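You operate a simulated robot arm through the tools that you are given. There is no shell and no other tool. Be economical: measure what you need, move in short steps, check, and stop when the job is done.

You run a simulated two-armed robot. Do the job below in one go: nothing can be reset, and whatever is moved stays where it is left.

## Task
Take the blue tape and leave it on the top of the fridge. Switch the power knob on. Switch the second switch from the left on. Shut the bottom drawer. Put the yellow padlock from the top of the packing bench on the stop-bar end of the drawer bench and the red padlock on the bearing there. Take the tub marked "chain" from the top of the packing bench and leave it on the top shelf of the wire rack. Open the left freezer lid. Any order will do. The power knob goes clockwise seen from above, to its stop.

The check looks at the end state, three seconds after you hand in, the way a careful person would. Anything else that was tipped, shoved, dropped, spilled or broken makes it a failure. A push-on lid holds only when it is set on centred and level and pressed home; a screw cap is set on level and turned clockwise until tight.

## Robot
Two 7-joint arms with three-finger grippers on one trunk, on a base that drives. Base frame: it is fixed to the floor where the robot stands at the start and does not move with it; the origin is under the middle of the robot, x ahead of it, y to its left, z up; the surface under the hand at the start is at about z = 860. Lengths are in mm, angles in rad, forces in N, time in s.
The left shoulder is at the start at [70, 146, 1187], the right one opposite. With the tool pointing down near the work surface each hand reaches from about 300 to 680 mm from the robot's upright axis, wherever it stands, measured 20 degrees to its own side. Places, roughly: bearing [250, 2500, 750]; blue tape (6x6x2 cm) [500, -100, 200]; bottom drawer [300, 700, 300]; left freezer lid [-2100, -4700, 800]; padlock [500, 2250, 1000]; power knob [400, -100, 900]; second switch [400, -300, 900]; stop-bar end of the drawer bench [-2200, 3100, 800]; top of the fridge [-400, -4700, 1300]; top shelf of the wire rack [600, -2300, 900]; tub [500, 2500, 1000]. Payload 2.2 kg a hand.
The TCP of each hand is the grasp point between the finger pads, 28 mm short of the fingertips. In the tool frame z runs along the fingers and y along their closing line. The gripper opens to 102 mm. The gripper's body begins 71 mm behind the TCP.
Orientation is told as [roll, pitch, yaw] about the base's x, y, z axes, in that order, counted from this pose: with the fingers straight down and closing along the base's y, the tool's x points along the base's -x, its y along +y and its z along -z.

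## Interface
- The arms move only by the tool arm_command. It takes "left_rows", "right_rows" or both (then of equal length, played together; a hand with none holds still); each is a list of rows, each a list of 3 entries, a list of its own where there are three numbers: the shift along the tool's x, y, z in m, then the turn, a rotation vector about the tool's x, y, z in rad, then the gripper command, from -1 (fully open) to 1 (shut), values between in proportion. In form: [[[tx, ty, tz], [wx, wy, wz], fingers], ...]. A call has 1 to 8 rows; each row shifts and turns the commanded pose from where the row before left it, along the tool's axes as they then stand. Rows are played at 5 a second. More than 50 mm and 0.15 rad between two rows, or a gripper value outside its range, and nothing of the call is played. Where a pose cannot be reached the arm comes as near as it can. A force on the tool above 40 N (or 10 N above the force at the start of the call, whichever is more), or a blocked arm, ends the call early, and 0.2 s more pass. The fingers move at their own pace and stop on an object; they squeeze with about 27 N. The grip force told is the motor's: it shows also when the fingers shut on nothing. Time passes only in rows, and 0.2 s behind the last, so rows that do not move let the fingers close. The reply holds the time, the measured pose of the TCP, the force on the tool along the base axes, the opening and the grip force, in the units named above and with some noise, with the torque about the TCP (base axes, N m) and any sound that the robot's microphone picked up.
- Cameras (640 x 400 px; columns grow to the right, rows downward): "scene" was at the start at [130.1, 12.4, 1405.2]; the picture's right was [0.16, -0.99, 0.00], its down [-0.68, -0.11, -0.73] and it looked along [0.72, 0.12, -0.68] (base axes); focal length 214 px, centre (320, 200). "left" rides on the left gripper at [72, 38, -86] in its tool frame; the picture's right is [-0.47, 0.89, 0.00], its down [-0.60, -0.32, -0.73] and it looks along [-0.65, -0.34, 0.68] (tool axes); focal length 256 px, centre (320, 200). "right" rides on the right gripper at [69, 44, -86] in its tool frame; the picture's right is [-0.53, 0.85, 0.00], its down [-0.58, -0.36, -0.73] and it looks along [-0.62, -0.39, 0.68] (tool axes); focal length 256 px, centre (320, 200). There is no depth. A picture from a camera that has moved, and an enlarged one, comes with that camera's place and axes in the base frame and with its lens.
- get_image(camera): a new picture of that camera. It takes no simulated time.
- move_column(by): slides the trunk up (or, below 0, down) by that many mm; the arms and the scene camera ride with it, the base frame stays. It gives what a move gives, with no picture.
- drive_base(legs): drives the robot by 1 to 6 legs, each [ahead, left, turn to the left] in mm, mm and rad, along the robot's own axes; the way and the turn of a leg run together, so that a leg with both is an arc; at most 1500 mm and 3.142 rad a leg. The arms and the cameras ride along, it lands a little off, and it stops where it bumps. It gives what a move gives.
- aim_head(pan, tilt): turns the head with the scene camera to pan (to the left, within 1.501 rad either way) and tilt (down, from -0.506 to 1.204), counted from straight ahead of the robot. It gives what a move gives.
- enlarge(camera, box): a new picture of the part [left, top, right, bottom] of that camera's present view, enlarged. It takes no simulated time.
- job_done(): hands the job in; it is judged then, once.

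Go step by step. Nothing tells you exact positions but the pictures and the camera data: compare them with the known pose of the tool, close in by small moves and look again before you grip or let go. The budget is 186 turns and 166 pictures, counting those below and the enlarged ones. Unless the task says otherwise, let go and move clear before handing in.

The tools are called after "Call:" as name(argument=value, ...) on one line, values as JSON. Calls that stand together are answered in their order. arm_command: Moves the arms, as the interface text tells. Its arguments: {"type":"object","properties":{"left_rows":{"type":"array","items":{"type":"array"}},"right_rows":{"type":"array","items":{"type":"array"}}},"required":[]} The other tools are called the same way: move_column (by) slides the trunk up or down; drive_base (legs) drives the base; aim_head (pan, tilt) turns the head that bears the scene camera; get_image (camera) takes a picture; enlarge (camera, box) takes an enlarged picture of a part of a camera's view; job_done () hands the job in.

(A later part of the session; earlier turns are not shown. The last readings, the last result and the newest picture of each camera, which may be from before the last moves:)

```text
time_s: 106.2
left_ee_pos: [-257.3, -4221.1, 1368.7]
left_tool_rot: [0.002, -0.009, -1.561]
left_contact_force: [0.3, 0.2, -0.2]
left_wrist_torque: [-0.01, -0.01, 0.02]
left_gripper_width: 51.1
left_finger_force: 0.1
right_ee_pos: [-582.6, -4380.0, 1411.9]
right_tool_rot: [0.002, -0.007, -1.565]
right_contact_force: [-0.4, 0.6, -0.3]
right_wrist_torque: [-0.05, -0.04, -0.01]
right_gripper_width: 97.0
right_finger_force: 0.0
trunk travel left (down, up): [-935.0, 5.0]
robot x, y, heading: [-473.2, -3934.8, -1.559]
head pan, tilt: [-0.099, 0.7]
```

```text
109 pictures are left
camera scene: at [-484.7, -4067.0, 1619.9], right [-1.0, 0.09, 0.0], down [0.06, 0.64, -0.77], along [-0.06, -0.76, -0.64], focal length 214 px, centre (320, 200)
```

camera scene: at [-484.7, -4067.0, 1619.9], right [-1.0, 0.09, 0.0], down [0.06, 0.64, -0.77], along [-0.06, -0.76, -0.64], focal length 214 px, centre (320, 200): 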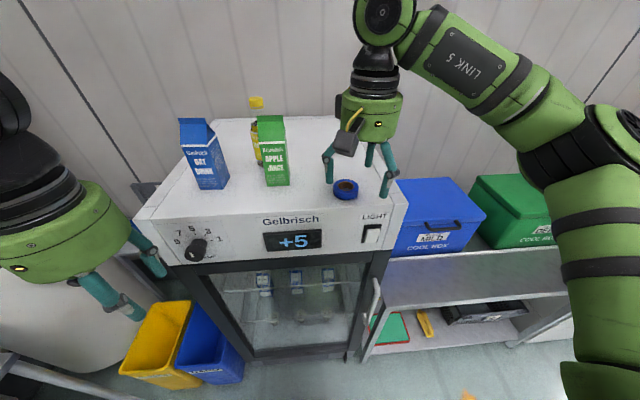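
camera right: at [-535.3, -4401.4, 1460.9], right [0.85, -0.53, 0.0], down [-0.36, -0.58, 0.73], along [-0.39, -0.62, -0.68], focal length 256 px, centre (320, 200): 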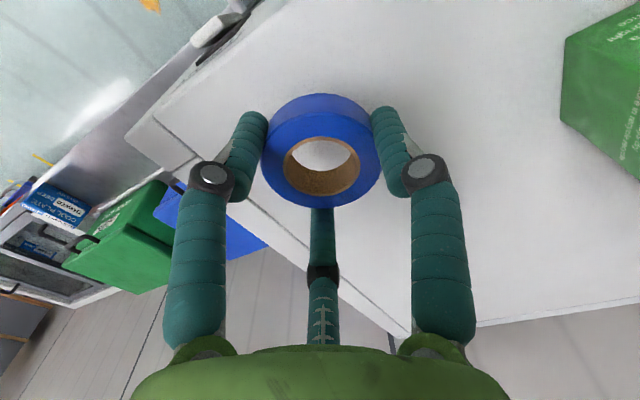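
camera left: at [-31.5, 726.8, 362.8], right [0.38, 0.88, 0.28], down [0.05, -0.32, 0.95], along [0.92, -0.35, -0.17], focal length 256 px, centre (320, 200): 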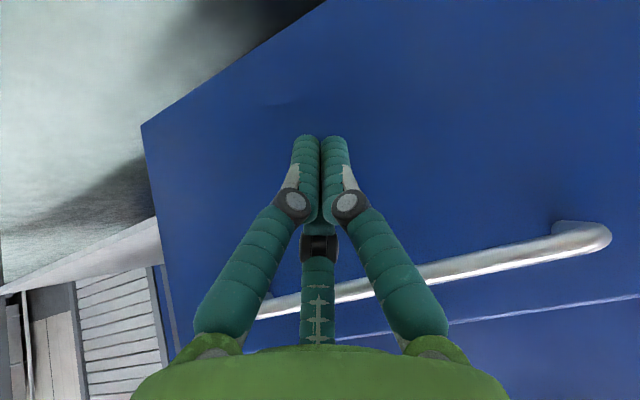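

Tape is placed. Back off, lower the trunk, and go to the freezer.

Call:
drive_base(legs=[[-350, 0, 0], [0, -1300, 0]])

Call:
aim_head(pan=-0.2, tilt=0.6)

Call:
get_image(camera="scene")

```text
time_s: 114.6
left_ee_pos: [-1546.7, -3919.0, 1367.9]
left_tool_rot: [0.002, -0.007, -1.504]
left_contact_force: [0.5, -0.3, 0.2]
left_wrist_torque: [0.01, 0.01, 0.0]
left_gripper_width: 50.8
left_finger_force: 0.1
right_ee_pos: [-1859.2, -4096.0, 1411.0]
right_tool_rot: [-0.001, -0.005, -1.507]
right_contact_force: [-0.1, 0.0, -0.2]
right_wrist_torque: [0.01, 0.03, -0.02]
right_gripper_width: 97.0
right_finger_force: 0.1
trunk travel left (down, up): [-935.0, 5.0]
robot x, y, heading: [-1784.5, -3640.5, -1.496]
head pan, tilt: [-0.099, 0.7]
```

```text
time_s: 115.2
left_ee_pos: [-1546.4, -3917.1, 1367.6]
left_tool_rot: [0.003, -0.007, -1.504]
left_contact_force: [-0.3, 1.2, -0.3]
left_wrist_torque: [-0.02, -0.01, 0.01]
left_gripper_width: 51.2
left_finger_force: 0.1
right_ee_pos: [-1860.9, -4095.0, 1410.3]
right_tool_rot: [0.0, -0.005, -1.506]
right_contact_force: [0.3, -0.7, 0.6]
right_wrist_torque: [-0.01, 0.01, 0.01]
right_gripper_width: 96.7
right_finger_force: 0.0
trunk travel left (down, up): [-935.0, 5.0]
robot x, y, heading: [-1782.1, -3640.5, -1.497]
head pan, tilt: [-0.201, 0.6]
```

```text
108 pictures are left
camera scene: at [-1791.1, -3779.6, 1628.3], right [-0.99, 0.13, 0.0], down [0.07, 0.56, -0.82], along [-0.11, -0.82, -0.57], focal length 214 px, centre (320, 200)
```

scene: 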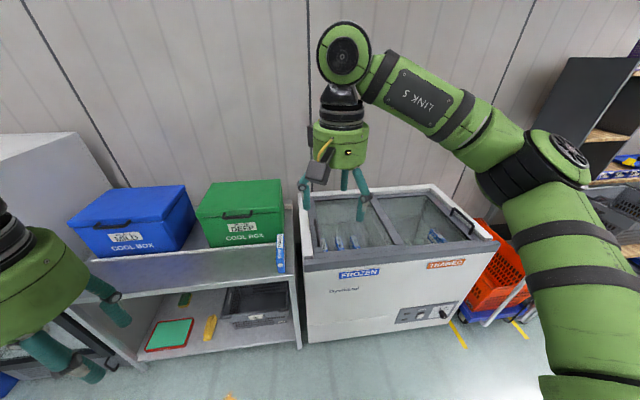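

The chest freezer has two glass lids. Get the arm out of the view and look closer at them.

Call:
arm_command(right_rows=[[[0.04, -0.02, 0], [0, 0, 0], 0], [[0.04, -0.03, 0], [0, 0, 0], 0], [[0.04, -0.03, 0], [0, 0, 0], 0], [[0.03, -0.03, 0], [0, 0, 0], 0]])

Call:
enlarge(camera="scene", box=[270, 150, 510, 300])

```text
time_s: 116.2
left_ee_pos: [-1549.0, -3916.4, 1368.8]
left_tool_rot: [0.002, -0.009, -1.504]
left_contact_force: [-0.9, 0.1, 0.9]
left_wrist_torque: [-0.01, 0.0, 0.01]
left_gripper_width: 51.2
left_finger_force: 0.1
right_ee_pos: [-1983.6, -3953.5, 1407.5]
right_tool_rot: [0.001, -0.008, -1.507]
right_contact_force: [0.2, -0.7, -0.3]
right_wrist_torque: [-0.01, -0.03, -0.01]
right_gripper_width: 51.1
right_finger_force: 0.1
trunk travel left (down, up): [-935.0, 5.0]
robot x, y, heading: [-1782.1, -3642.0, -1.5]
head pan, tilt: [-0.201, 0.6]
```

```text
2.67 times, centred on (390, 225) of scene
camera zoom: at [-1794.1, -3777.3, 1628.5], right [-0.99, 0.13, 0.0], down [0.07, 0.56, -0.83], along [-0.11, -0.82, -0.56], focal length 572 px, centre (133, 133)
```

zoom: 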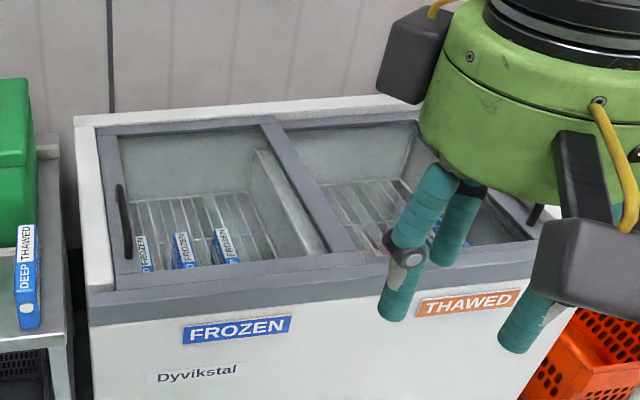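

The left lid slides to the right, with a bar handle along its left edge near x≈-1889, y from -4510 to -4720. Lower the trunk and drive up.

Call:
move_column(by=-200)

Call:
drive_base(legs=[[0, 0, -0.074], [380, -200, 0]])

Call:
aim_head(pan=0.1, tilt=0.9)

Call:
get_image(camera="scene")

Call:
get_image(camera="right")

```text
time_s: 118.4
left_ee_pos: [-1547.1, -3917.8, 1166.6]
left_tool_rot: [0.004, -0.009, -1.504]
left_contact_force: [-0.4, 0.2, -0.5]
left_wrist_torque: [-0.02, 0.0, 0.01]
left_gripper_width: 50.9
left_finger_force: 0.2
right_ee_pos: [-1979.6, -3955.1, 1208.1]
right_tool_rot: [0.0, -0.006, -1.506]
right_contact_force: [-0.3, -0.3, -0.5]
right_wrist_torque: [0.0, 0.02, -0.01]
right_gripper_width: 50.8
right_finger_force: 0.1
trunk travel left (down, up): [-735.0, 205.0]
robot x, y, heading: [-1781.9, -3641.4, -1.503]
head pan, tilt: [-0.201, 0.6]
```

```text
time_s: 121.5
left_ee_pos: [-1767.7, -4304.0, 1168.4]
left_tool_rot: [0.003, -0.009, -1.578]
left_contact_force: [-0.3, -0.2, 0.4]
left_wrist_torque: [0.02, 0.02, -0.01]
left_gripper_width: 51.0
left_finger_force: 0.1
right_ee_pos: [-2202.5, -4311.6, 1207.9]
right_tool_rot: [-0.001, -0.005, -1.578]
right_contact_force: [0.9, -0.3, -0.2]
right_wrist_torque: [-0.07, 0.03, 0.0]
right_gripper_width: 51.0
right_finger_force: 0.0
trunk travel left (down, up): [-735.0, 205.0]
robot x, y, heading: [-1980.1, -4019.1, -1.574]
head pan, tilt: [-0.201, 0.6]
```

```text
time_s: 122.3
left_ee_pos: [-1768.2, -4306.7, 1167.9]
left_tool_rot: [0.005, -0.009, -1.576]
left_contact_force: [0.5, 0.1, -0.9]
left_wrist_torque: [0.01, -0.02, 0.01]
left_gripper_width: 50.7
left_finger_force: 0.2
right_ee_pos: [-2203.2, -4312.0, 1208.4]
right_tool_rot: [0.0, -0.006, -1.579]
right_contact_force: [-0.3, -0.4, 0.0]
right_wrist_torque: [-0.03, -0.01, -0.04]
right_gripper_width: 51.0
right_finger_force: 0.0
trunk travel left (down, up): [-735.0, 205.0]
robot x, y, heading: [-1986.1, -4010.1, -1.571]
head pan, tilt: [0.099, 0.901]
```

```text
106 pictures are left
camera scene: at [-1977.4, -4139.4, 1403.5], right [-1.0, -0.1, 0.0], down [-0.08, 0.78, -0.62], along [0.06, -0.62, -0.78], focal length 214 px, centre (320, 200)
```

scene: 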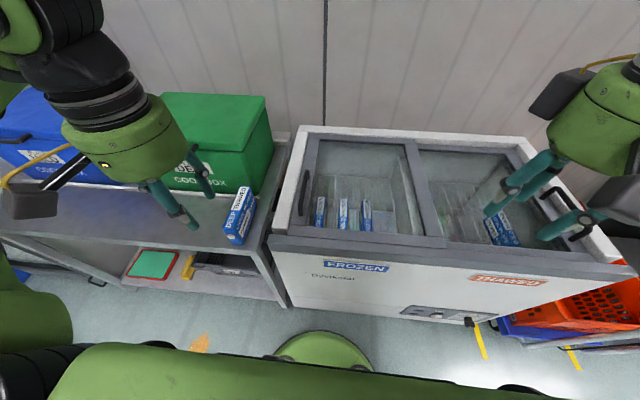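

```text
105 pictures are left
camera right: at [-2158.7, -4243.3, 1294.3], right [0.84, -0.54, 0.0], down [-0.37, -0.57, 0.73], along [-0.39, -0.62, -0.68], focal length 256 px, centre (320, 200)
```

right: 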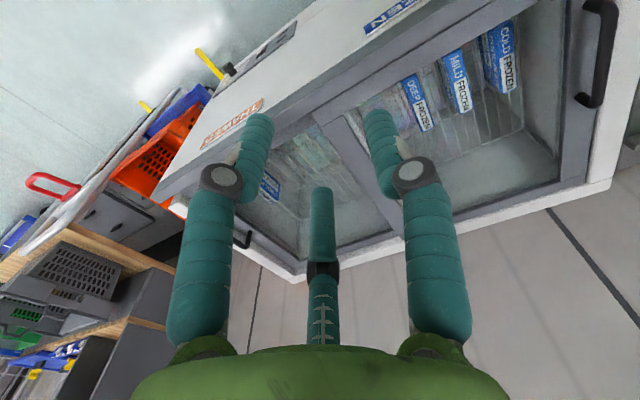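

Triangulated handle at about [-1888, -4570, 893]. Shift the left arm aside and bring the right hand above the handle.

Call:
arm_command(left_rows=[[[0, 0.02, 0], [0, 0, 0], 0], [[0, 0.02, 0], [0, 0, 0], 0], [[0, 0.02, 0], [0, 0, 0], 0], [[0, 0.02, 0], [0, 0, 0], 0], [[0, 0.02, 0], [0, 0, 0], 0], [[0, 0, 0], [0, 0, 0], 0], [[0, 0, 0], [0, 0, 0], 0]], right_rows=[[[-0.02, 0.045, 0], [0, 0, 0], 0], [[-0.02, 0.045, 0], [0, 0, 0], 0], [[-0.02, 0.045, 0], [0, 0, 0], 0], [[-0.02, 0.045, 0], [0, 0, 0], 0], [[-0.02, 0.045, 0], [0, 0, 0], 0], [[-0.02, 0.045, 0], [0, 0, 0], 0], [[-0.02, 0.045, 0], [0, 0, 0], 0]])

Call:
arm_command(right_rows=[[[-0.03, 0, 0.035], [0, 0, 0], 0.2], [[-0.03, 0, 0.035], [0, 0, 0], 0.2], [[-0.03, 0, 0.035], [0, 0, 0], 0.2], [[0, 0, 0.05], [0, 0, 0], 0.2], [[0, 0, 0.05], [0, 0, 0], 0.2]])

Call:
get_image(camera="right")

Call:
get_image(camera="scene")

```text
time_s: 123.9
left_ee_pos: [-1666.5, -4306.9, 1164.8]
left_tool_rot: [-0.002, -0.007, -1.578]
left_contact_force: [0.0, -0.3, 0.6]
left_wrist_torque: [-0.04, 0.05, -0.01]
left_gripper_width: 50.9
left_finger_force: 0.1
right_ee_pos: [-1881.6, -4457.6, 1206.8]
right_tool_rot: [-0.004, -0.007, -1.577]
right_contact_force: [0.3, -0.6, -0.7]
right_wrist_torque: [0.01, 0.04, 0.0]
right_gripper_width: 50.9
right_finger_force: 0.1
trunk travel left (down, up): [-735.0, 205.0]
robot x, y, heading: [-1981.9, -4013.1, -1.57]
head pan, tilt: [0.099, 0.901]
```

```text
time_s: 125.1
left_ee_pos: [-1669.2, -4308.2, 1165.1]
left_tool_rot: [0.004, -0.008, -1.577]
left_contact_force: [-0.5, 0.4, 0.1]
left_wrist_torque: [0.04, -0.01, -0.03]
left_gripper_width: 51.0
left_finger_force: 0.1
right_ee_pos: [-1889.0, -4549.8, 1002.7]
right_tool_rot: [0.002, -0.007, -1.577]
right_contact_force: [0.1, -0.4, 0.3]
right_wrist_torque: [-0.02, 0.02, 0.04]
right_gripper_width: 40.6
right_finger_force: 0.0
trunk travel left (down, up): [-735.0, 205.0]
robot x, y, heading: [-1982.2, -4014.0, -1.573]
head pan, tilt: [0.099, 0.901]
```

```text
104 pictures are left
camera right: at [-1844.3, -4481.4, 1089.2], right [0.84, -0.54, 0.0], down [-0.37, -0.57, 0.73], along [-0.39, -0.62, -0.68], focal length 256 px, centre (320, 200)
```

right: 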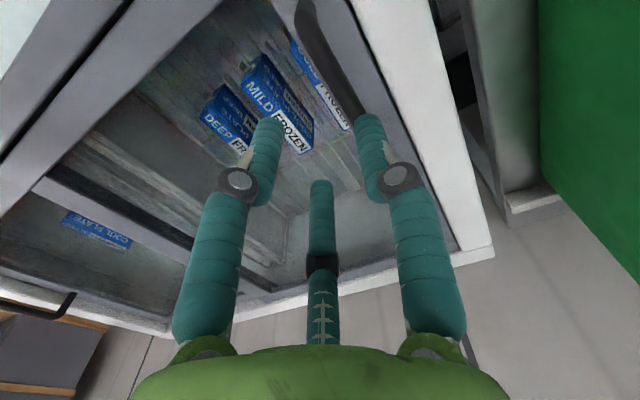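

```text
103 pictures are left
camera scene: at [-1976.9, -4140.0, 1403.5], right [-1.0, -0.1, 0.0], down [-0.08, 0.78, -0.62], along [0.06, -0.62, -0.78], focal length 214 px, centre (320, 200)
```

scene: 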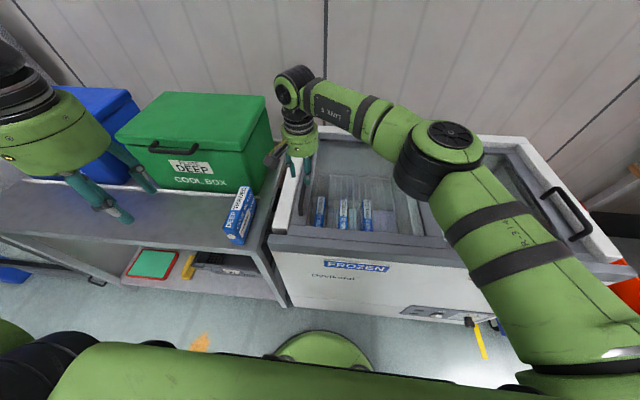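

The close view puts the handle at x≈-1871. Shift and descend partway.

Call:
arm_command(right_rows=[[[0, 0.011, 0.03], [0, 0, 0], 0.2], [[0, 0, 0.03], [0, 0, 0], 0.2]])

Call:
get_image(camera="right")

Call:
enlarge(camera="scene", box=[240, 120, 400, 220])

```text
time_s: 125.7
left_ee_pos: [-1669.8, -4307.2, 1166.4]
left_tool_rot: [0.004, -0.005, -1.578]
left_contact_force: [0.0, 0.3, 0.3]
left_wrist_torque: [0.03, 0.02, 0.0]
left_gripper_width: 51.0
left_finger_force: 0.1
right_ee_pos: [-1879.4, -4546.1, 942.1]
right_tool_rot: [0.001, -0.004, -1.579]
right_contact_force: [-0.3, 1.0, 0.4]
right_wrist_torque: [0.01, -0.01, 0.0]
right_gripper_width: 40.8
right_finger_force: 0.0
trunk travel left (down, up): [-735.0, 205.0]
robot x, y, heading: [-1984.8, -4012.0, -1.57]
head pan, tilt: [0.099, 0.901]
```

```text
102 pictures are left
camera right: at [-1834.4, -4477.6, 1029.1], right [0.84, -0.54, 0.0], down [-0.37, -0.57, 0.73], along [-0.4, -0.62, -0.68], focal length 256 px, centre (320, 200)
```

right: 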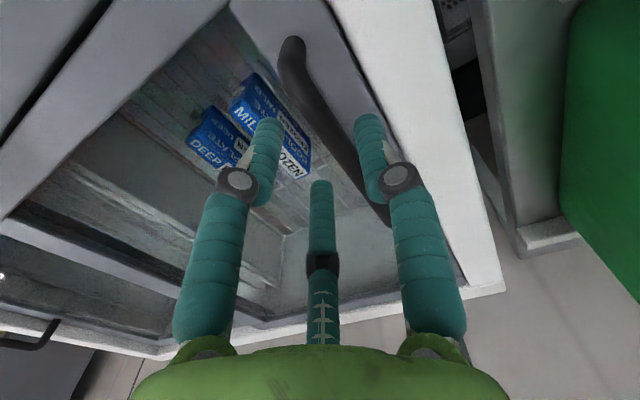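

```text
4.00 times, centred on (320, 170) of scene
camera zoom: at [-1977.4, -4139.7, 1403.5], right [-1.0, -0.1, 0.0], down [-0.08, 0.78, -0.62], along [0.06, -0.62, -0.78], focal length 858 px, centre (320, 320)
```

zoom: 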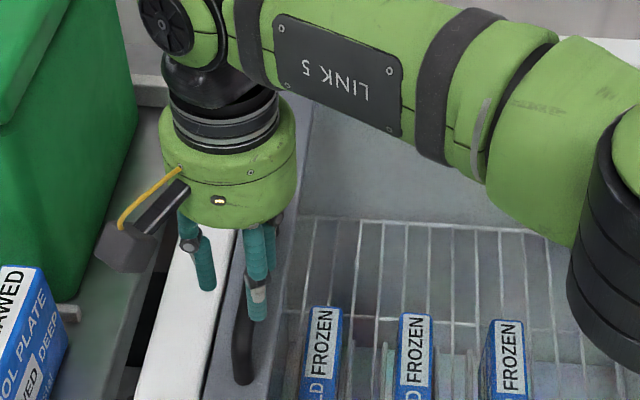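

Centred over the handle bar. Descend to straddle it and close.

Call:
arm_command(right_rows=[[[0, 0.001, 0.014], [0, 0, 0], 0.2], [[0, 0, 0.012], [0, 0, 0], 0.2]])

Call:
enlarge(camera="scene", box=[240, 120, 400, 220])

Call:
get_image(camera="right")

```text
time_s: 126.3
left_ee_pos: [-1669.9, -4307.2, 1165.4]
left_tool_rot: [0.004, -0.009, -1.579]
left_contact_force: [-0.4, -0.5, -0.2]
left_wrist_torque: [0.0, -0.02, 0.02]
left_gripper_width: 50.9
left_finger_force: 0.0
right_ee_pos: [-1876.2, -4546.4, 915.7]
right_tool_rot: [-0.001, -0.006, -1.577]
right_contact_force: [-0.1, -0.3, 0.8]
right_wrist_torque: [-0.03, 0.02, 0.0]
right_gripper_width: 40.7
right_finger_force: 0.1
trunk travel left (down, up): [-735.0, 205.0]
robot x, y, heading: [-1977.6, -4013.2, -1.572]
head pan, tilt: [0.099, 0.901]
```

```text
4.00 times, centred on (320, 170) of scene
camera zoom: at [-1977.2, -4139.0, 1403.5], right [-1.0, -0.1, 0.0], down [-0.08, 0.78, -0.62], along [0.06, -0.62, -0.78], focal length 858 px, centre (320, 320)
```

zoom: 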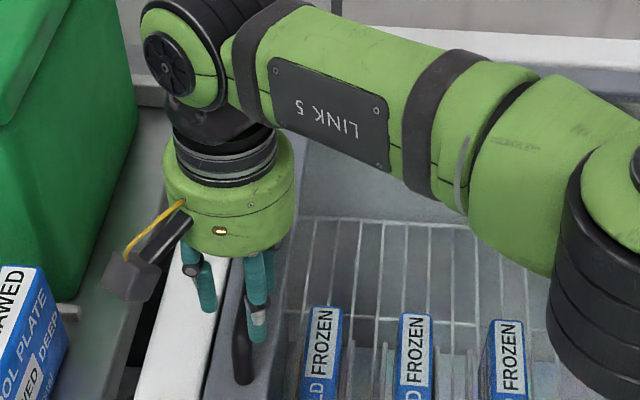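

```text
99 pictures are left
camera right: at [-1832.7, -4477.1, 1003.2], right [0.84, -0.54, 0.0], down [-0.37, -0.57, 0.73], along [-0.39, -0.62, -0.68], focal length 256 px, centre (320, 200)
```

right: 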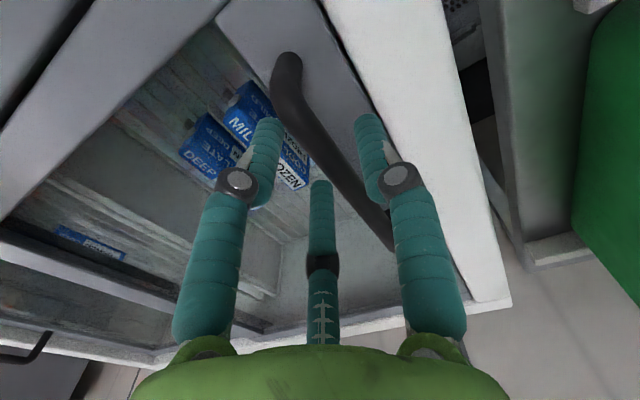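

Call:
arm_command(right_rows=[[[0, 0, 0.005], [0, 0, 0], 0.2], [[0, 0, 0.004], [0, 0, 0], 0.2], [[0, 0, 0], [0, 0, 0], 0.6], [[0, 0, 0], [0, 0, 0], 1], [[0, 0, 0], [0, 0, 0], 1]])

Call:
get_image(camera="right")

```text
time_s: 127.5
left_ee_pos: [-1673.5, -4306.1, 1166.9]
left_tool_rot: [0.007, -0.009, -1.578]
left_contact_force: [-0.3, -0.8, -1.0]
left_wrist_torque: [-0.01, 0.01, -0.02]
left_gripper_width: 50.9
left_finger_force: 0.0
right_ee_pos: [-1882.6, -4545.4, 908.3]
right_tool_rot: [-0.003, -0.003, -1.58]
right_contact_force: [-21.2, 8.4, -9.3]
right_wrist_torque: [-0.72, 0.52, 0.57]
right_gripper_width: 25.2
right_finger_force: 45.1
trunk travel left (down, up): [-735.0, 205.0]
robot x, y, heading: [-1982.3, -4011.3, -1.572]
head pan, tilt: [0.099, 0.901]
```

```text
98 pictures are left
camera right: at [-1838.1, -4476.9, 994.5], right [0.84, -0.54, 0.0], down [-0.37, -0.57, 0.73], along [-0.4, -0.62, -0.68], focal length 256 px, centre (320, 200)
```

right: 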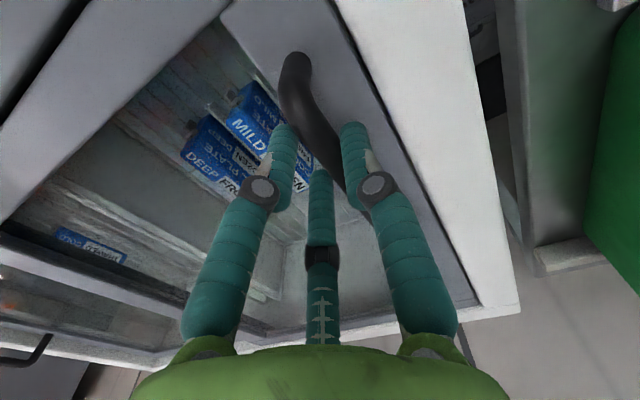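

Handle gripped. Slide the lid to the right (-x).

Call:
arm_command(right_rows=[[[0, -0.02, 0], [0, 0, 0], 1], [[0, -0.03, 0], [0, 0, 0], 1], [[0, -0.03, 0], [0, 0, 0], 1], [[0, -0.03, 0], [0, 0, 0], 1]])

Call:
get_image(camera="scene")

```text
time_s: 128.5
left_ee_pos: [-1669.8, -4309.9, 1165.3]
left_tool_rot: [0.003, -0.005, -1.578]
left_contact_force: [0.2, -0.3, -1.0]
left_wrist_torque: [0.0, -0.03, 0.02]
left_gripper_width: 51.0
left_finger_force: 0.1
right_ee_pos: [-1989.3, -4546.0, 908.8]
right_tool_rot: [-0.001, 0.0, -1.577]
right_contact_force: [4.9, 5.6, -26.7]
right_wrist_torque: [-0.87, 0.18, 0.52]
right_gripper_width: 25.1
right_finger_force: 44.5
trunk travel left (down, up): [-735.0, 205.0]
robot x, y, heading: [-1984.0, -4013.6, -1.574]
head pan, tilt: [0.099, 0.901]
```

```text
97 pictures are left
camera scene: at [-1977.3, -4142.2, 1402.9], right [-1.0, -0.1, 0.0], down [-0.08, 0.78, -0.62], along [0.06, -0.62, -0.79], focal length 214 px, centre (320, 200)
```

scene: 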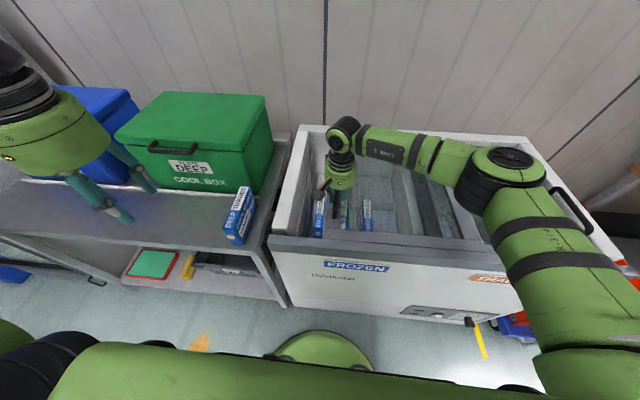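

It is sliding. Relieve the downward load slightly and continue.

Call:
arm_command(right_rows=[[[0, -0.035, 0.001], [0, 0, 0], 1], [[0, -0.035, 0], [0, 0, 0], 1], [[0, -0.035, 0], [0, 0, 0], 1], [[0, -0.035, 0], [0, 0, 0], 1], [[0, -0.035, 0], [0, 0, 0], 1], [[0, -0.035, 0], [0, 0, 0], 1]])

Call:
get_image(camera="scene")

```text
time_s: 129.9
left_ee_pos: [-1669.7, -4310.6, 1166.0]
left_tool_rot: [0.003, -0.005, -1.577]
left_contact_force: [-0.2, 0.6, 0.7]
left_wrist_torque: [-0.01, -0.03, 0.0]
left_gripper_width: 50.7
left_finger_force: 0.0
right_ee_pos: [-2201.5, -4544.3, 909.0]
right_tool_rot: [0.0, -0.01, -1.578]
right_contact_force: [1.4, -4.7, -10.2]
right_wrist_torque: [-0.1, 0.12, 0.59]
right_gripper_width: 25.0
right_finger_force: 44.9
trunk travel left (down, up): [-735.0, 205.0]
robot x, y, heading: [-1982.0, -4012.7, -1.574]
head pan, tilt: [0.099, 0.901]
```

```text
96 pictures are left
camera scene: at [-1978.9, -4141.9, 1403.2], right [-1.0, -0.1, 0.0], down [-0.08, 0.78, -0.62], along [0.06, -0.62, -0.79], focal length 214 px, centre (320, 200)
```

scene: 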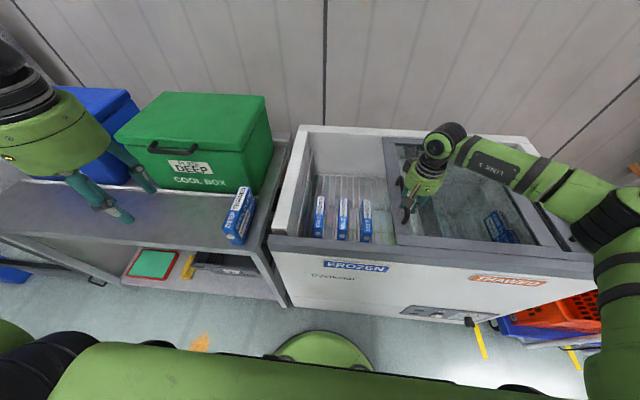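

Open most of the way; continue gently to the stop.

Call:
arm_command(right_rows=[[[0, -0.02, 0], [0, 0, 0], 1], [[0, -0.02, 0], [0, 0, 0], 1], [[0, -0.02, 0], [0, 0, 0], 1], [[0, -0.02, 0], [0, 0, 0], 1]])

Call:
get_image(camera="scene")

```text
time_s: 130.8
left_ee_pos: [-1666.7, -4309.2, 1166.4]
left_tool_rot: [0.002, -0.008, -1.575]
left_contact_force: [-0.8, 0.5, -0.8]
left_wrist_torque: [-0.02, -0.07, 0.04]
left_gripper_width: 51.2
left_finger_force: 0.1
right_ee_pos: [-2248.5, -4546.7, 909.5]
right_tool_rot: [0.031, -0.011, -1.564]
right_contact_force: [11.1, -6.8, -2.7]
right_wrist_torque: [0.75, 0.0, -0.71]
right_gripper_width: 25.0
right_finger_force: 44.9
trunk travel left (down, up): [-735.0, 205.0]
robot x, y, heading: [-1985.0, -4015.3, -1.566]
head pan, tilt: [0.099, 0.901]
stopped in row 4 (right hand): the force on the tool passed its limit at 46 N (the readings are from after the stop); the commanded pose is now the measured one
```

```text
95 pictures are left
camera scene: at [-1975.8, -4141.3, 1403.5], right [-0.99, -0.1, 0.0], down [-0.08, 0.78, -0.62], along [0.06, -0.62, -0.78], focal length 214 px, centre (320, 200)
```

scene: 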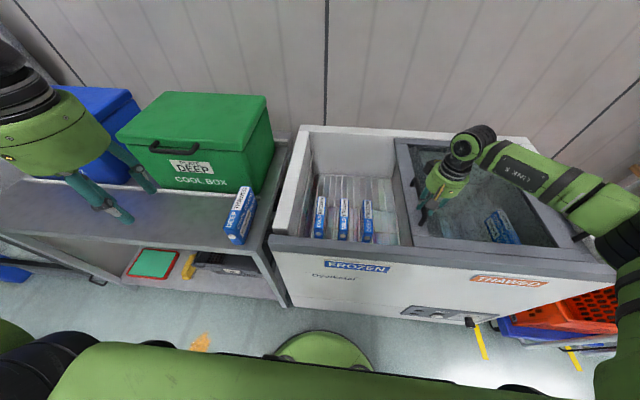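

Fully open at its stop. Release and lift.

Call:
arm_command(right_rows=[[[0, 0, 0], [0, 0, 0], 0.2], [[0, 0, 0], [0, 0, 0], 0.2], [[0, 0, -0.04], [0, 0, 0], 0.2], [[0, 0, -0.05], [0, 0, 0], 0.2], [[0, 0, -0.05], [0, 0, 0], 0.2], [[0.04, 0, -0.03], [0, 0, 0], 0.2], [[0.05, 0, 0], [0, 0, 0], 0.2], [[0.05, 0, 0], [0, 0, 0], 0.2]])

Call:
drive_base(legs=[[-380, 0, 0], [0, 200, 0]])

Call:
get_image(camera="scene")

```text
time_s: 132.6
left_ee_pos: [-1669.8, -4304.0, 1166.3]
left_tool_rot: [0.004, -0.01, -1.575]
left_contact_force: [0.7, 0.9, 0.0]
left_wrist_torque: [-0.03, -0.04, 0.0]
left_gripper_width: 50.8
left_finger_force: 0.0
right_ee_pos: [-2259.5, -4399.5, 1078.6]
right_tool_rot: [0.024, -0.011, -1.568]
right_contact_force: [0.7, 0.4, 0.4]
right_wrist_torque: [-0.03, -0.02, 0.03]
right_gripper_width: 40.8
right_finger_force: 0.0
trunk travel left (down, up): [-735.0, 205.0]
robot x, y, heading: [-1983.1, -4013.7, -1.565]
head pan, tilt: [0.099, 0.901]
```

```text
time_s: 136.2
left_ee_pos: [-1469.9, -3919.4, 1167.6]
left_tool_rot: [0.005, -0.008, -1.575]
left_contact_force: [-0.7, 0.0, 0.5]
left_wrist_torque: [0.0, -0.04, 0.0]
left_gripper_width: 50.9
left_finger_force: 0.2
right_ee_pos: [-2059.2, -4016.1, 1077.8]
right_tool_rot: [0.025, -0.009, -1.565]
right_contact_force: [0.2, -0.7, -0.1]
right_wrist_torque: [0.02, -0.01, -0.01]
right_gripper_width: 40.7
right_finger_force: 0.0
trunk travel left (down, up): [-735.0, 205.0]
robot x, y, heading: [-1786.1, -3626.1, -1.571]
head pan, tilt: [0.099, 0.901]
```

```text
94 pictures are left
camera scene: at [-1778.4, -3753.2, 1403.5], right [-0.99, -0.1, 0.0], down [-0.08, 0.78, -0.62], along [0.06, -0.62, -0.78], focal length 214 px, centre (320, 200)
```

scene: 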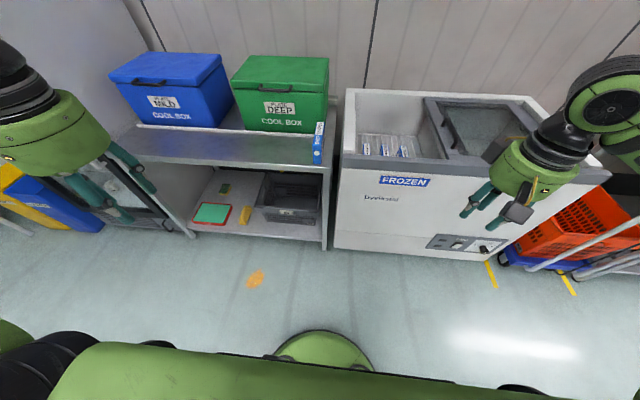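

Lid open. Now drive north to the packing bench along the aisle.

Call:
drive_base(legs=[[0, 1250, 0], [0, 0, 1.571], [0, 1500, 0], [0, 1500, 0]])

Call:
aim_head(pan=1.3, tilt=0.3)

Call:
get_image(camera="scene")

```text
time_s: 160.3
left_ee_pos: [-144.3, -335.8, 1166.6]
left_tool_rot: [0.003, -0.008, -0.029]
left_contact_force: [0.2, 0.2, -0.2]
left_wrist_torque: [-0.03, 0.0, -0.03]
left_gripper_width: 51.2
left_finger_force: 0.1
right_ee_pos: [-62.0, -928.6, 1079.0]
right_tool_rot: [0.025, -0.009, -0.02]
right_contact_force: [-0.2, 0.3, 0.1]
right_wrist_torque: [0.02, 0.0, 0.01]
right_gripper_width: 40.7
right_finger_force: 0.0
trunk travel left (down, up): [-735.0, 205.0]
robot x, y, heading: [-444.2, -639.6, -0.024]
head pan, tilt: [0.099, 0.901]
```

```text
time_s: 161.8
left_ee_pos: [-144.3, -333.7, 1166.7]
left_tool_rot: [0.005, -0.009, -0.03]
left_contact_force: [-0.3, -0.5, -0.3]
left_wrist_torque: [0.0, -0.01, -0.01]
left_gripper_width: 51.3
left_finger_force: 0.1
right_ee_pos: [-61.7, -926.4, 1078.4]
right_tool_rot: [0.025, -0.008, -0.019]
right_contact_force: [-0.1, -0.5, -0.7]
right_wrist_torque: [-0.04, 0.01, 0.0]
right_gripper_width: 40.8
right_finger_force: 0.0
trunk travel left (down, up): [-735.0, 205.0]
robot x, y, heading: [-446.3, -639.0, -0.025]
head pan, tilt: [1.3, 0.3]
```

```text
93 pictures are left
camera scene: at [-368.7, -554.0, 1455.7], right [0.96, -0.29, 0.0], down [-0.09, -0.28, -0.96], along [0.28, 0.91, -0.3], focal length 214 px, centre (320, 200)
```

scene: 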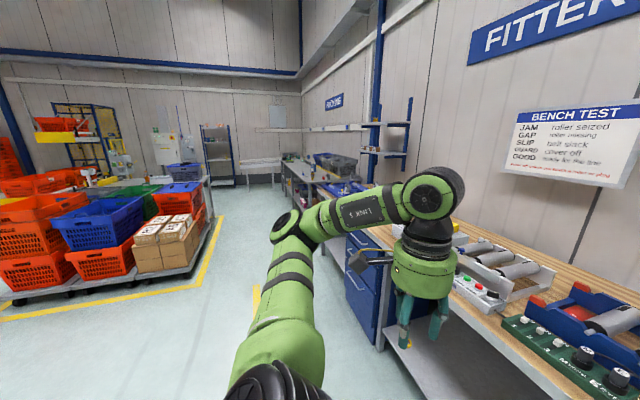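

Aisle clear. Continue to the packing bench.

Call:
drive_base(legs=[[0, 0, 0.025], [0, 1500, 0], [0, 1150, 0]])

Call:
aim_head(pan=0.2, tilt=0.6)

Call:
get_image(camera="scene")

Call:
aim_head(pan=1.4, tilt=0.3)

Call:
get_image(camera="scene")

```text
time_s: 175.1
left_ee_pos: [-175.1, 2335.7, 1166.6]
left_tool_rot: [0.005, -0.009, -0.013]
left_contact_force: [0.3, 0.8, -0.6]
left_wrist_torque: [0.0, 0.02, -0.03]
left_gripper_width: 50.9
left_finger_force: 0.0
right_ee_pos: [-84.8, 1746.4, 1077.2]
right_tool_rot: [0.022, -0.01, -0.002]
right_contact_force: [-0.3, -1.0, 0.2]
right_wrist_torque: [0.01, 0.0, 0.02]
right_gripper_width: 40.6
right_finger_force: 0.0
trunk travel left (down, up): [-735.0, 205.0]
robot x, y, heading: [-473.8, 2021.2, -0.002]
head pan, tilt: [1.3, 0.3]
```

```text
time_s: 176.4
left_ee_pos: [-175.9, 2335.8, 1166.4]
left_tool_rot: [0.004, -0.008, -0.011]
left_contact_force: [-0.6, -0.1, -0.1]
left_wrist_torque: [0.0, -0.01, 0.01]
left_gripper_width: 51.1
left_finger_force: 0.0
right_ee_pos: [-85.8, 1745.3, 1076.3]
right_tool_rot: [0.025, -0.009, -0.002]
right_contact_force: [0.3, 0.4, 0.0]
right_wrist_torque: [-0.01, 0.0, 0.02]
right_gripper_width: 40.9
right_finger_force: 0.1
trunk travel left (down, up): [-735.0, 205.0]
robot x, y, heading: [-473.1, 2021.8, -0.012]
head pan, tilt: [0.201, 0.6]
```

```text
92 pictures are left
camera scene: at [-336.4, 2040.3, 1428.3], right [0.19, -0.98, 0.0], down [-0.55, -0.11, -0.83], along [0.81, 0.16, -0.56], focal length 214 px, centre (320, 200)
```

scene: 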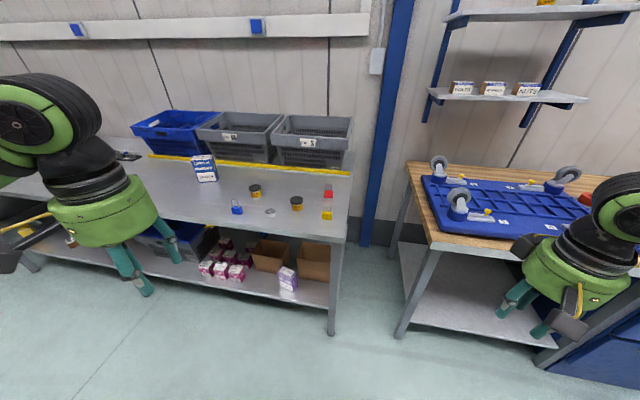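

```text
time_s: 177.8
left_ee_pos: [-175.8, 2334.5, 1167.2]
left_tool_rot: [0.003, -0.007, -0.012]
left_contact_force: [1.0, -0.1, 0.3]
left_wrist_torque: [0.02, 0.01, -0.02]
left_gripper_width: 51.1
left_finger_force: 0.0
right_ee_pos: [-84.1, 1745.3, 1077.1]
right_tool_rot: [0.025, -0.011, -0.001]
right_contact_force: [0.5, -0.4, 0.0]
right_wrist_torque: [0.0, 0.0, 0.0]
right_gripper_width: 40.9
right_finger_force: 0.0
trunk travel left (down, up): [-735.0, 205.0]
robot x, y, heading: [-473.1, 2022.8, -0.01]
head pan, tilt: [1.4, 0.3]
```

```text
91 pictures are left
camera scene: at [-406.5, 2115.0, 1455.7], right [0.98, -0.18, 0.0], down [-0.05, -0.29, -0.96], along [0.17, 0.94, -0.3], focal length 214 px, centre (320, 200)
```

scene: 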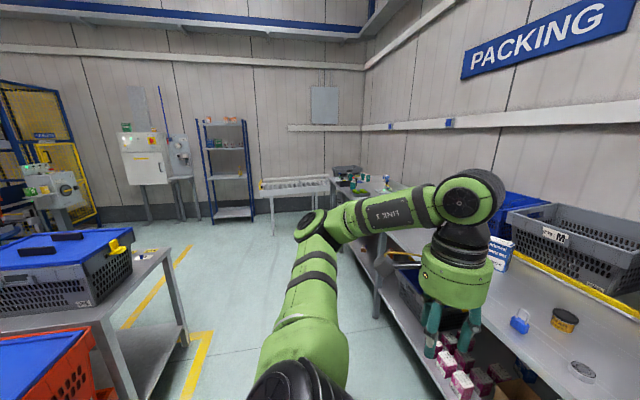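

The packing bench holds blue, yellow and red padlocks, tubs and a grey ring that may be a bearing. Look closely at it and at the area to the left.

Call:
enlarge(camera="scene", box=[480, 220, 640, 400])

Call:
aim_head(pan=0.4, tilt=0.6)

Call:
enlarge(camera="scene", box=[230, 140, 420, 250])

Call:
drive_base(legs=[[0, 0, 1.2]])

Call:
aim_head(pan=0.9, tilt=0.35)

Call:
get_image(camera="scene")

```text
2.22 times, centred on (560, 310) of scene
camera zoom: at [-406.5, 2115.0, 1455.7], right [0.98, -0.18, 0.0], down [-0.05, -0.29, -0.96], along [0.17, 0.94, -0.3], focal length 477 px, centre (-213, -44)
```

zoom: 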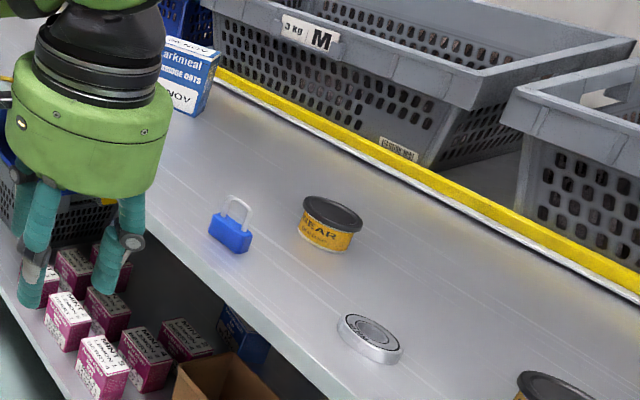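

```text
time_s: 179.1
left_ee_pos: [-176.6, 2335.4, 1167.5]
left_tool_rot: [0.004, -0.011, -0.012]
left_contact_force: [-0.4, -0.1, -1.0]
left_wrist_torque: [0.02, 0.03, -0.01]
left_gripper_width: 51.1
left_finger_force: 0.1
right_ee_pos: [-84.2, 1745.3, 1077.6]
right_tool_rot: [0.024, -0.008, -0.002]
right_contact_force: [0.5, -0.5, -1.1]
right_wrist_torque: [0.01, 0.0, -0.01]
right_gripper_width: 40.8
right_finger_force: 0.1
trunk travel left (down, up): [-735.0, 205.0]
robot x, y, heading: [-471.1, 2023.0, -0.007]
head pan, tilt: [0.4, 0.6]
```

```text
3.37 times, centred on (325, 195) of scene
camera zoom: at [-341.5, 2057.1, 1428.3], right [0.38, -0.92, 0.0], down [-0.52, -0.22, -0.83], along [0.76, 0.32, -0.56], focal length 722 px, centre (303, 217)
```

zoom: 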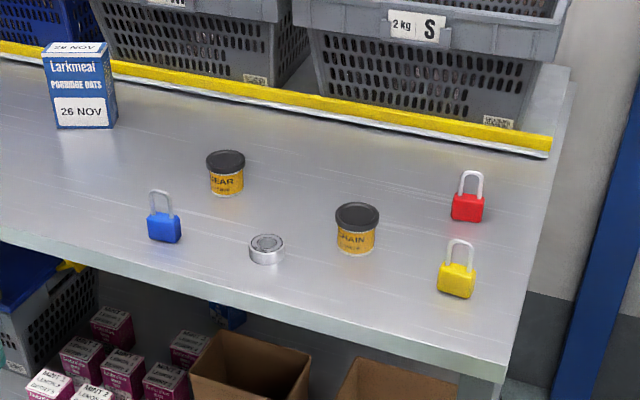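

```text
time_s: 182.5
left_ee_pos: [-659.9, 2409.6, 1166.3]
left_tool_rot: [0.003, -0.01, 1.201]
left_contact_force: [0.2, -0.6, 0.3]
left_wrist_torque: [0.03, 0.0, 0.02]
left_gripper_width: 51.2
left_finger_force: 0.0
right_ee_pos: [-73.6, 2288.6, 1078.1]
right_tool_rot: [0.024, -0.008, 1.212]
right_contact_force: [0.1, 0.3, 0.5]
right_wrist_torque: [0.01, -0.03, -0.01]
right_gripper_width: 40.5
right_finger_force: 0.0
trunk travel left (down, up): [-735.0, 205.0]
robot x, y, heading: [-470.1, 2021.5, 1.21]
head pan, tilt: [0.4, 0.6]
```

```text
time_s: 183.4
left_ee_pos: [-659.2, 2410.6, 1166.0]
left_tool_rot: [0.003, -0.008, 1.201]
left_contact_force: [-0.1, -0.2, -0.7]
left_wrist_torque: [0.0, 0.02, -0.02]
left_gripper_width: 51.1
left_finger_force: 0.1
right_ee_pos: [-74.6, 2289.6, 1077.8]
right_tool_rot: [0.024, -0.009, 1.211]
right_contact_force: [-0.6, -0.2, 0.4]
right_wrist_torque: [-0.01, -0.02, 0.0]
right_gripper_width: 40.6
right_finger_force: 0.1
trunk travel left (down, up): [-735.0, 205.0]
robot x, y, heading: [-470.7, 2022.6, 1.213]
head pan, tilt: [0.901, 0.351]
```

```text
88 pictures are left
camera scene: at [-502.8, 2150.2, 1451.0], right [0.86, 0.51, 0.0], down [0.18, -0.3, -0.94], along [-0.48, 0.81, -0.34], focal length 214 px, centre (320, 200)
```

scene: 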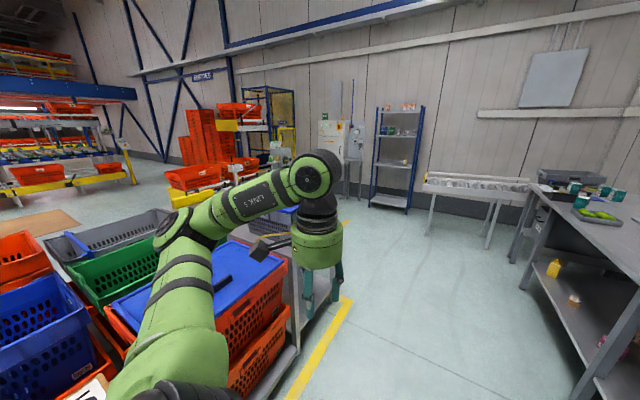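

The tubs read "GEAR" and "CHAIN", and the grey ring is a ball bearing on the packing bench. Now zoom toward where the drawer bench should be.

Call:
aim_head(pan=1.2, tilt=0.3)

Call:
get_image(camera="scene")

Call:
aim_head(pan=0.3, tilt=0.3)

Call:
get_image(camera="scene")

```text
time_s: 184.2
left_ee_pos: [-660.3, 2411.1, 1165.2]
left_tool_rot: [0.003, -0.008, 1.201]
left_contact_force: [-0.3, 0.6, 0.1]
left_wrist_torque: [-0.03, 0.0, 0.01]
left_gripper_width: 51.3
left_finger_force: 0.1
right_ee_pos: [-75.0, 2289.3, 1077.7]
right_tool_rot: [0.025, -0.01, 1.211]
right_contact_force: [0.0, -0.7, -0.3]
right_wrist_torque: [-0.03, -0.01, 0.0]
right_gripper_width: 40.6
right_finger_force: 0.0
trunk travel left (down, up): [-735.0, 205.0]
robot x, y, heading: [-473.7, 2022.9, 1.211]
head pan, tilt: [1.201, 0.3]
```

```text
87 pictures are left
camera scene: at [-524.6, 2132.7, 1455.8], right [0.67, 0.74, 0.0], down [0.22, -0.2, -0.96], along [-0.71, 0.64, -0.3], focal length 214 px, centre (320, 200)
```

scene: 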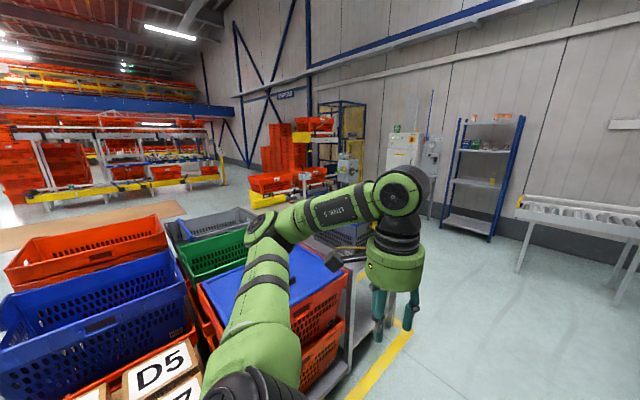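

```text
time_s: 185.4
left_ee_pos: [-661.2, 2410.1, 1166.5]
left_tool_rot: [0.002, -0.009, 1.201]
left_contact_force: [-0.7, -0.1, 0.1]
left_wrist_torque: [0.03, -0.02, -0.01]
left_gripper_width: 50.9
left_finger_force: 0.1
right_ee_pos: [-74.5, 2289.2, 1077.8]
right_tool_rot: [0.026, -0.009, 1.212]
right_contact_force: [0.1, -0.1, -1.2]
right_wrist_torque: [-0.01, 0.03, 0.0]
right_gripper_width: 41.0
right_finger_force: 0.0
trunk travel left (down, up): [-735.0, 205.0]
robot x, y, heading: [-474.0, 2023.7, 1.212]
head pan, tilt: [0.3, 0.3]
```

```text
86 pictures are left
camera scene: at [-449.5, 2163.3, 1455.8], right [1.0, -0.06, 0.0], down [-0.02, -0.3, -0.96], along [0.06, 0.95, -0.3], focal length 214 px, centre (320, 200)
```

scene: 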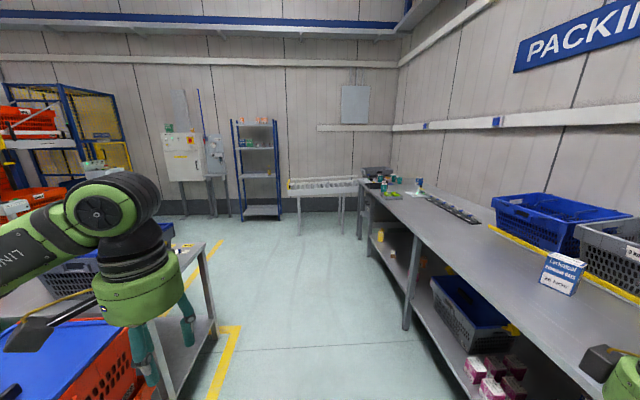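

There is a table just left (around x≈-1000, y≈3000) that may be the drawer bench. Drive north past it and look west.

Call:
drive_base(legs=[[0, 0, 0.36], [1150, 0, 0]])

Call:
aim_head(pan=1.45, tilt=0.5)

Call:
get_image(camera="scene")

```text
time_s: 192.2
left_ee_pos: [-760.3, 3445.8, 1167.3]
left_tool_rot: [0.003, -0.009, 1.542]
left_contact_force: [-0.1, -0.3, -0.3]
left_wrist_torque: [0.01, -0.01, 0.01]
left_gripper_width: 51.0
left_finger_force: 0.0
right_ee_pos: [-167.2, 3527.3, 1077.8]
right_tool_rot: [0.024, -0.008, 1.551]
right_contact_force: [0.3, 0.5, 0.7]
right_wrist_torque: [0.0, 0.04, -0.02]
right_gripper_width: 40.7
right_finger_force: 0.0
trunk travel left (down, up): [-735.0, 205.0]
robot x, y, heading: [-453.4, 3145.8, 1.549]
head pan, tilt: [0.3, 0.3]
```

```text
time_s: 193.6
left_ee_pos: [-759.8, 3445.8, 1167.1]
left_tool_rot: [0.003, -0.007, 1.541]
left_contact_force: [0.2, -0.6, -0.1]
left_wrist_torque: [0.02, 0.01, 0.01]
left_gripper_width: 50.9
left_finger_force: 0.1
right_ee_pos: [-167.0, 3526.7, 1076.8]
right_tool_rot: [0.025, -0.008, 1.551]
right_contact_force: [-0.2, 0.3, 0.0]
right_wrist_torque: [0.0, 0.0, -0.02]
right_gripper_width: 40.7
right_finger_force: 0.0
trunk travel left (down, up): [-735.0, 205.0]
robot x, y, heading: [-449.3, 3143.3, 1.547]
head pan, tilt: [1.45, 0.499]
```

```text
85 pictures are left
camera scene: at [-543.3, 3207.4, 1437.4], right [0.14, 0.99, 0.0], down [0.47, -0.07, -0.88], along [-0.87, 0.13, -0.48], focal length 214 px, centre (320, 200)
```

scene: 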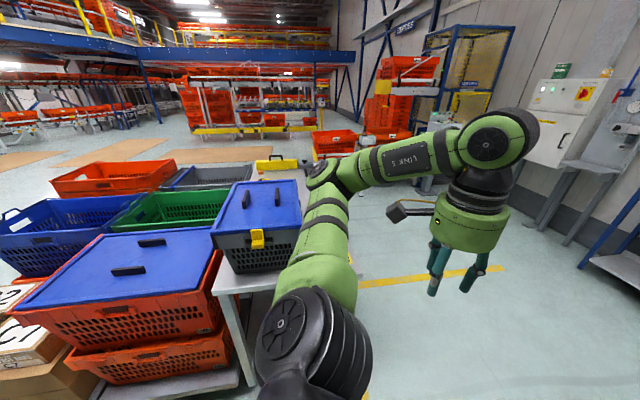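

A yellow stop at the far (west) end near [-2300, 3090] is likely the stop bar. Move to the bench's north side and view it.

Call:
drive_base(legs=[[750, 0, 0], [0, 0, 1.9]])

Call:
aim_head(pan=0.0, tilt=0.5)

Call:
get_image(camera="scene")

```text
time_s: 202.2
left_ee_pos: [-626.0, 3516.0, 1166.1]
left_tool_rot: [0.002, -0.007, -2.852]
left_contact_force: [0.0, 0.4, 0.3]
left_wrist_torque: [0.0, 0.01, -0.01]
left_gripper_width: 51.1
left_finger_force: 0.0
right_ee_pos: [-888.1, 4053.5, 1076.5]
right_tool_rot: [0.024, -0.007, -2.841]
right_contact_force: [0.0, -0.1, 0.4]
right_wrist_torque: [0.0, -0.01, 0.0]
right_gripper_width: 40.7
right_finger_force: 0.1
trunk travel left (down, up): [-735.0, 205.0]
robot x, y, heading: [-433.3, 3900.2, -2.844]
head pan, tilt: [1.45, 0.499]
```

```text
time_s: 203.8
left_ee_pos: [-624.0, 3515.3, 1166.3]
left_tool_rot: [0.004, -0.008, -2.853]
left_contact_force: [-0.3, 0.1, 0.0]
left_wrist_torque: [0.01, 0.01, -0.01]
left_gripper_width: 51.0
left_finger_force: 0.0
right_ee_pos: [-888.0, 4052.7, 1077.1]
right_tool_rot: [0.025, -0.009, -2.842]
right_contact_force: [0.0, -0.2, -0.1]
right_wrist_torque: [0.01, -0.04, 0.0]
right_gripper_width: 40.9
right_finger_force: 0.2
trunk travel left (down, up): [-735.0, 205.0]
robot x, y, heading: [-437.6, 3902.1, -2.845]
head pan, tilt: [0.0, 0.499]
```

```text
84 pictures are left
camera scene: at [-571.7, 3859.9, 1437.4], right [-0.29, 0.96, 0.0], down [0.46, 0.14, -0.88], along [-0.84, -0.26, -0.48], focal length 214 px, centre (320, 200)
```

scene: 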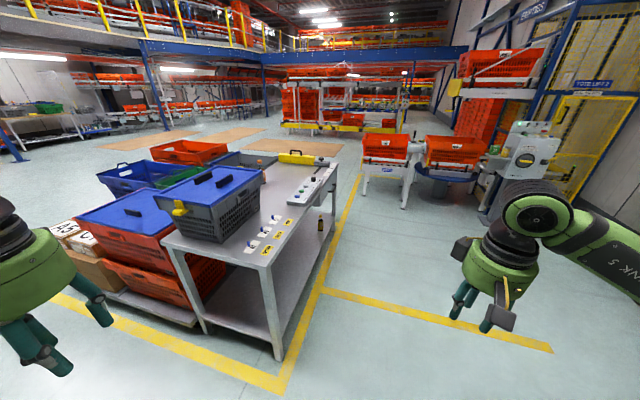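

Call:
enlarge(camera="scene", box=[150, 140, 350, 265])

```text
3.20 times, centred on (250, 202) of scene
camera zoom: at [-571.7, 3859.9, 1437.4], right [-0.29, 0.96, 0.0], down [0.46, 0.14, -0.88], along [-0.84, -0.26, -0.48], focal length 686 px, centre (544, 192)
```

zoom: 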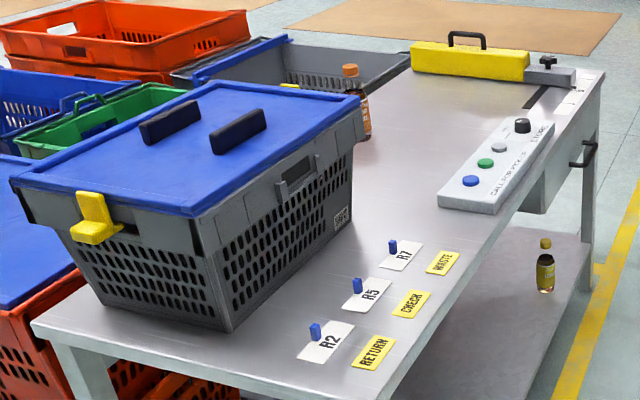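

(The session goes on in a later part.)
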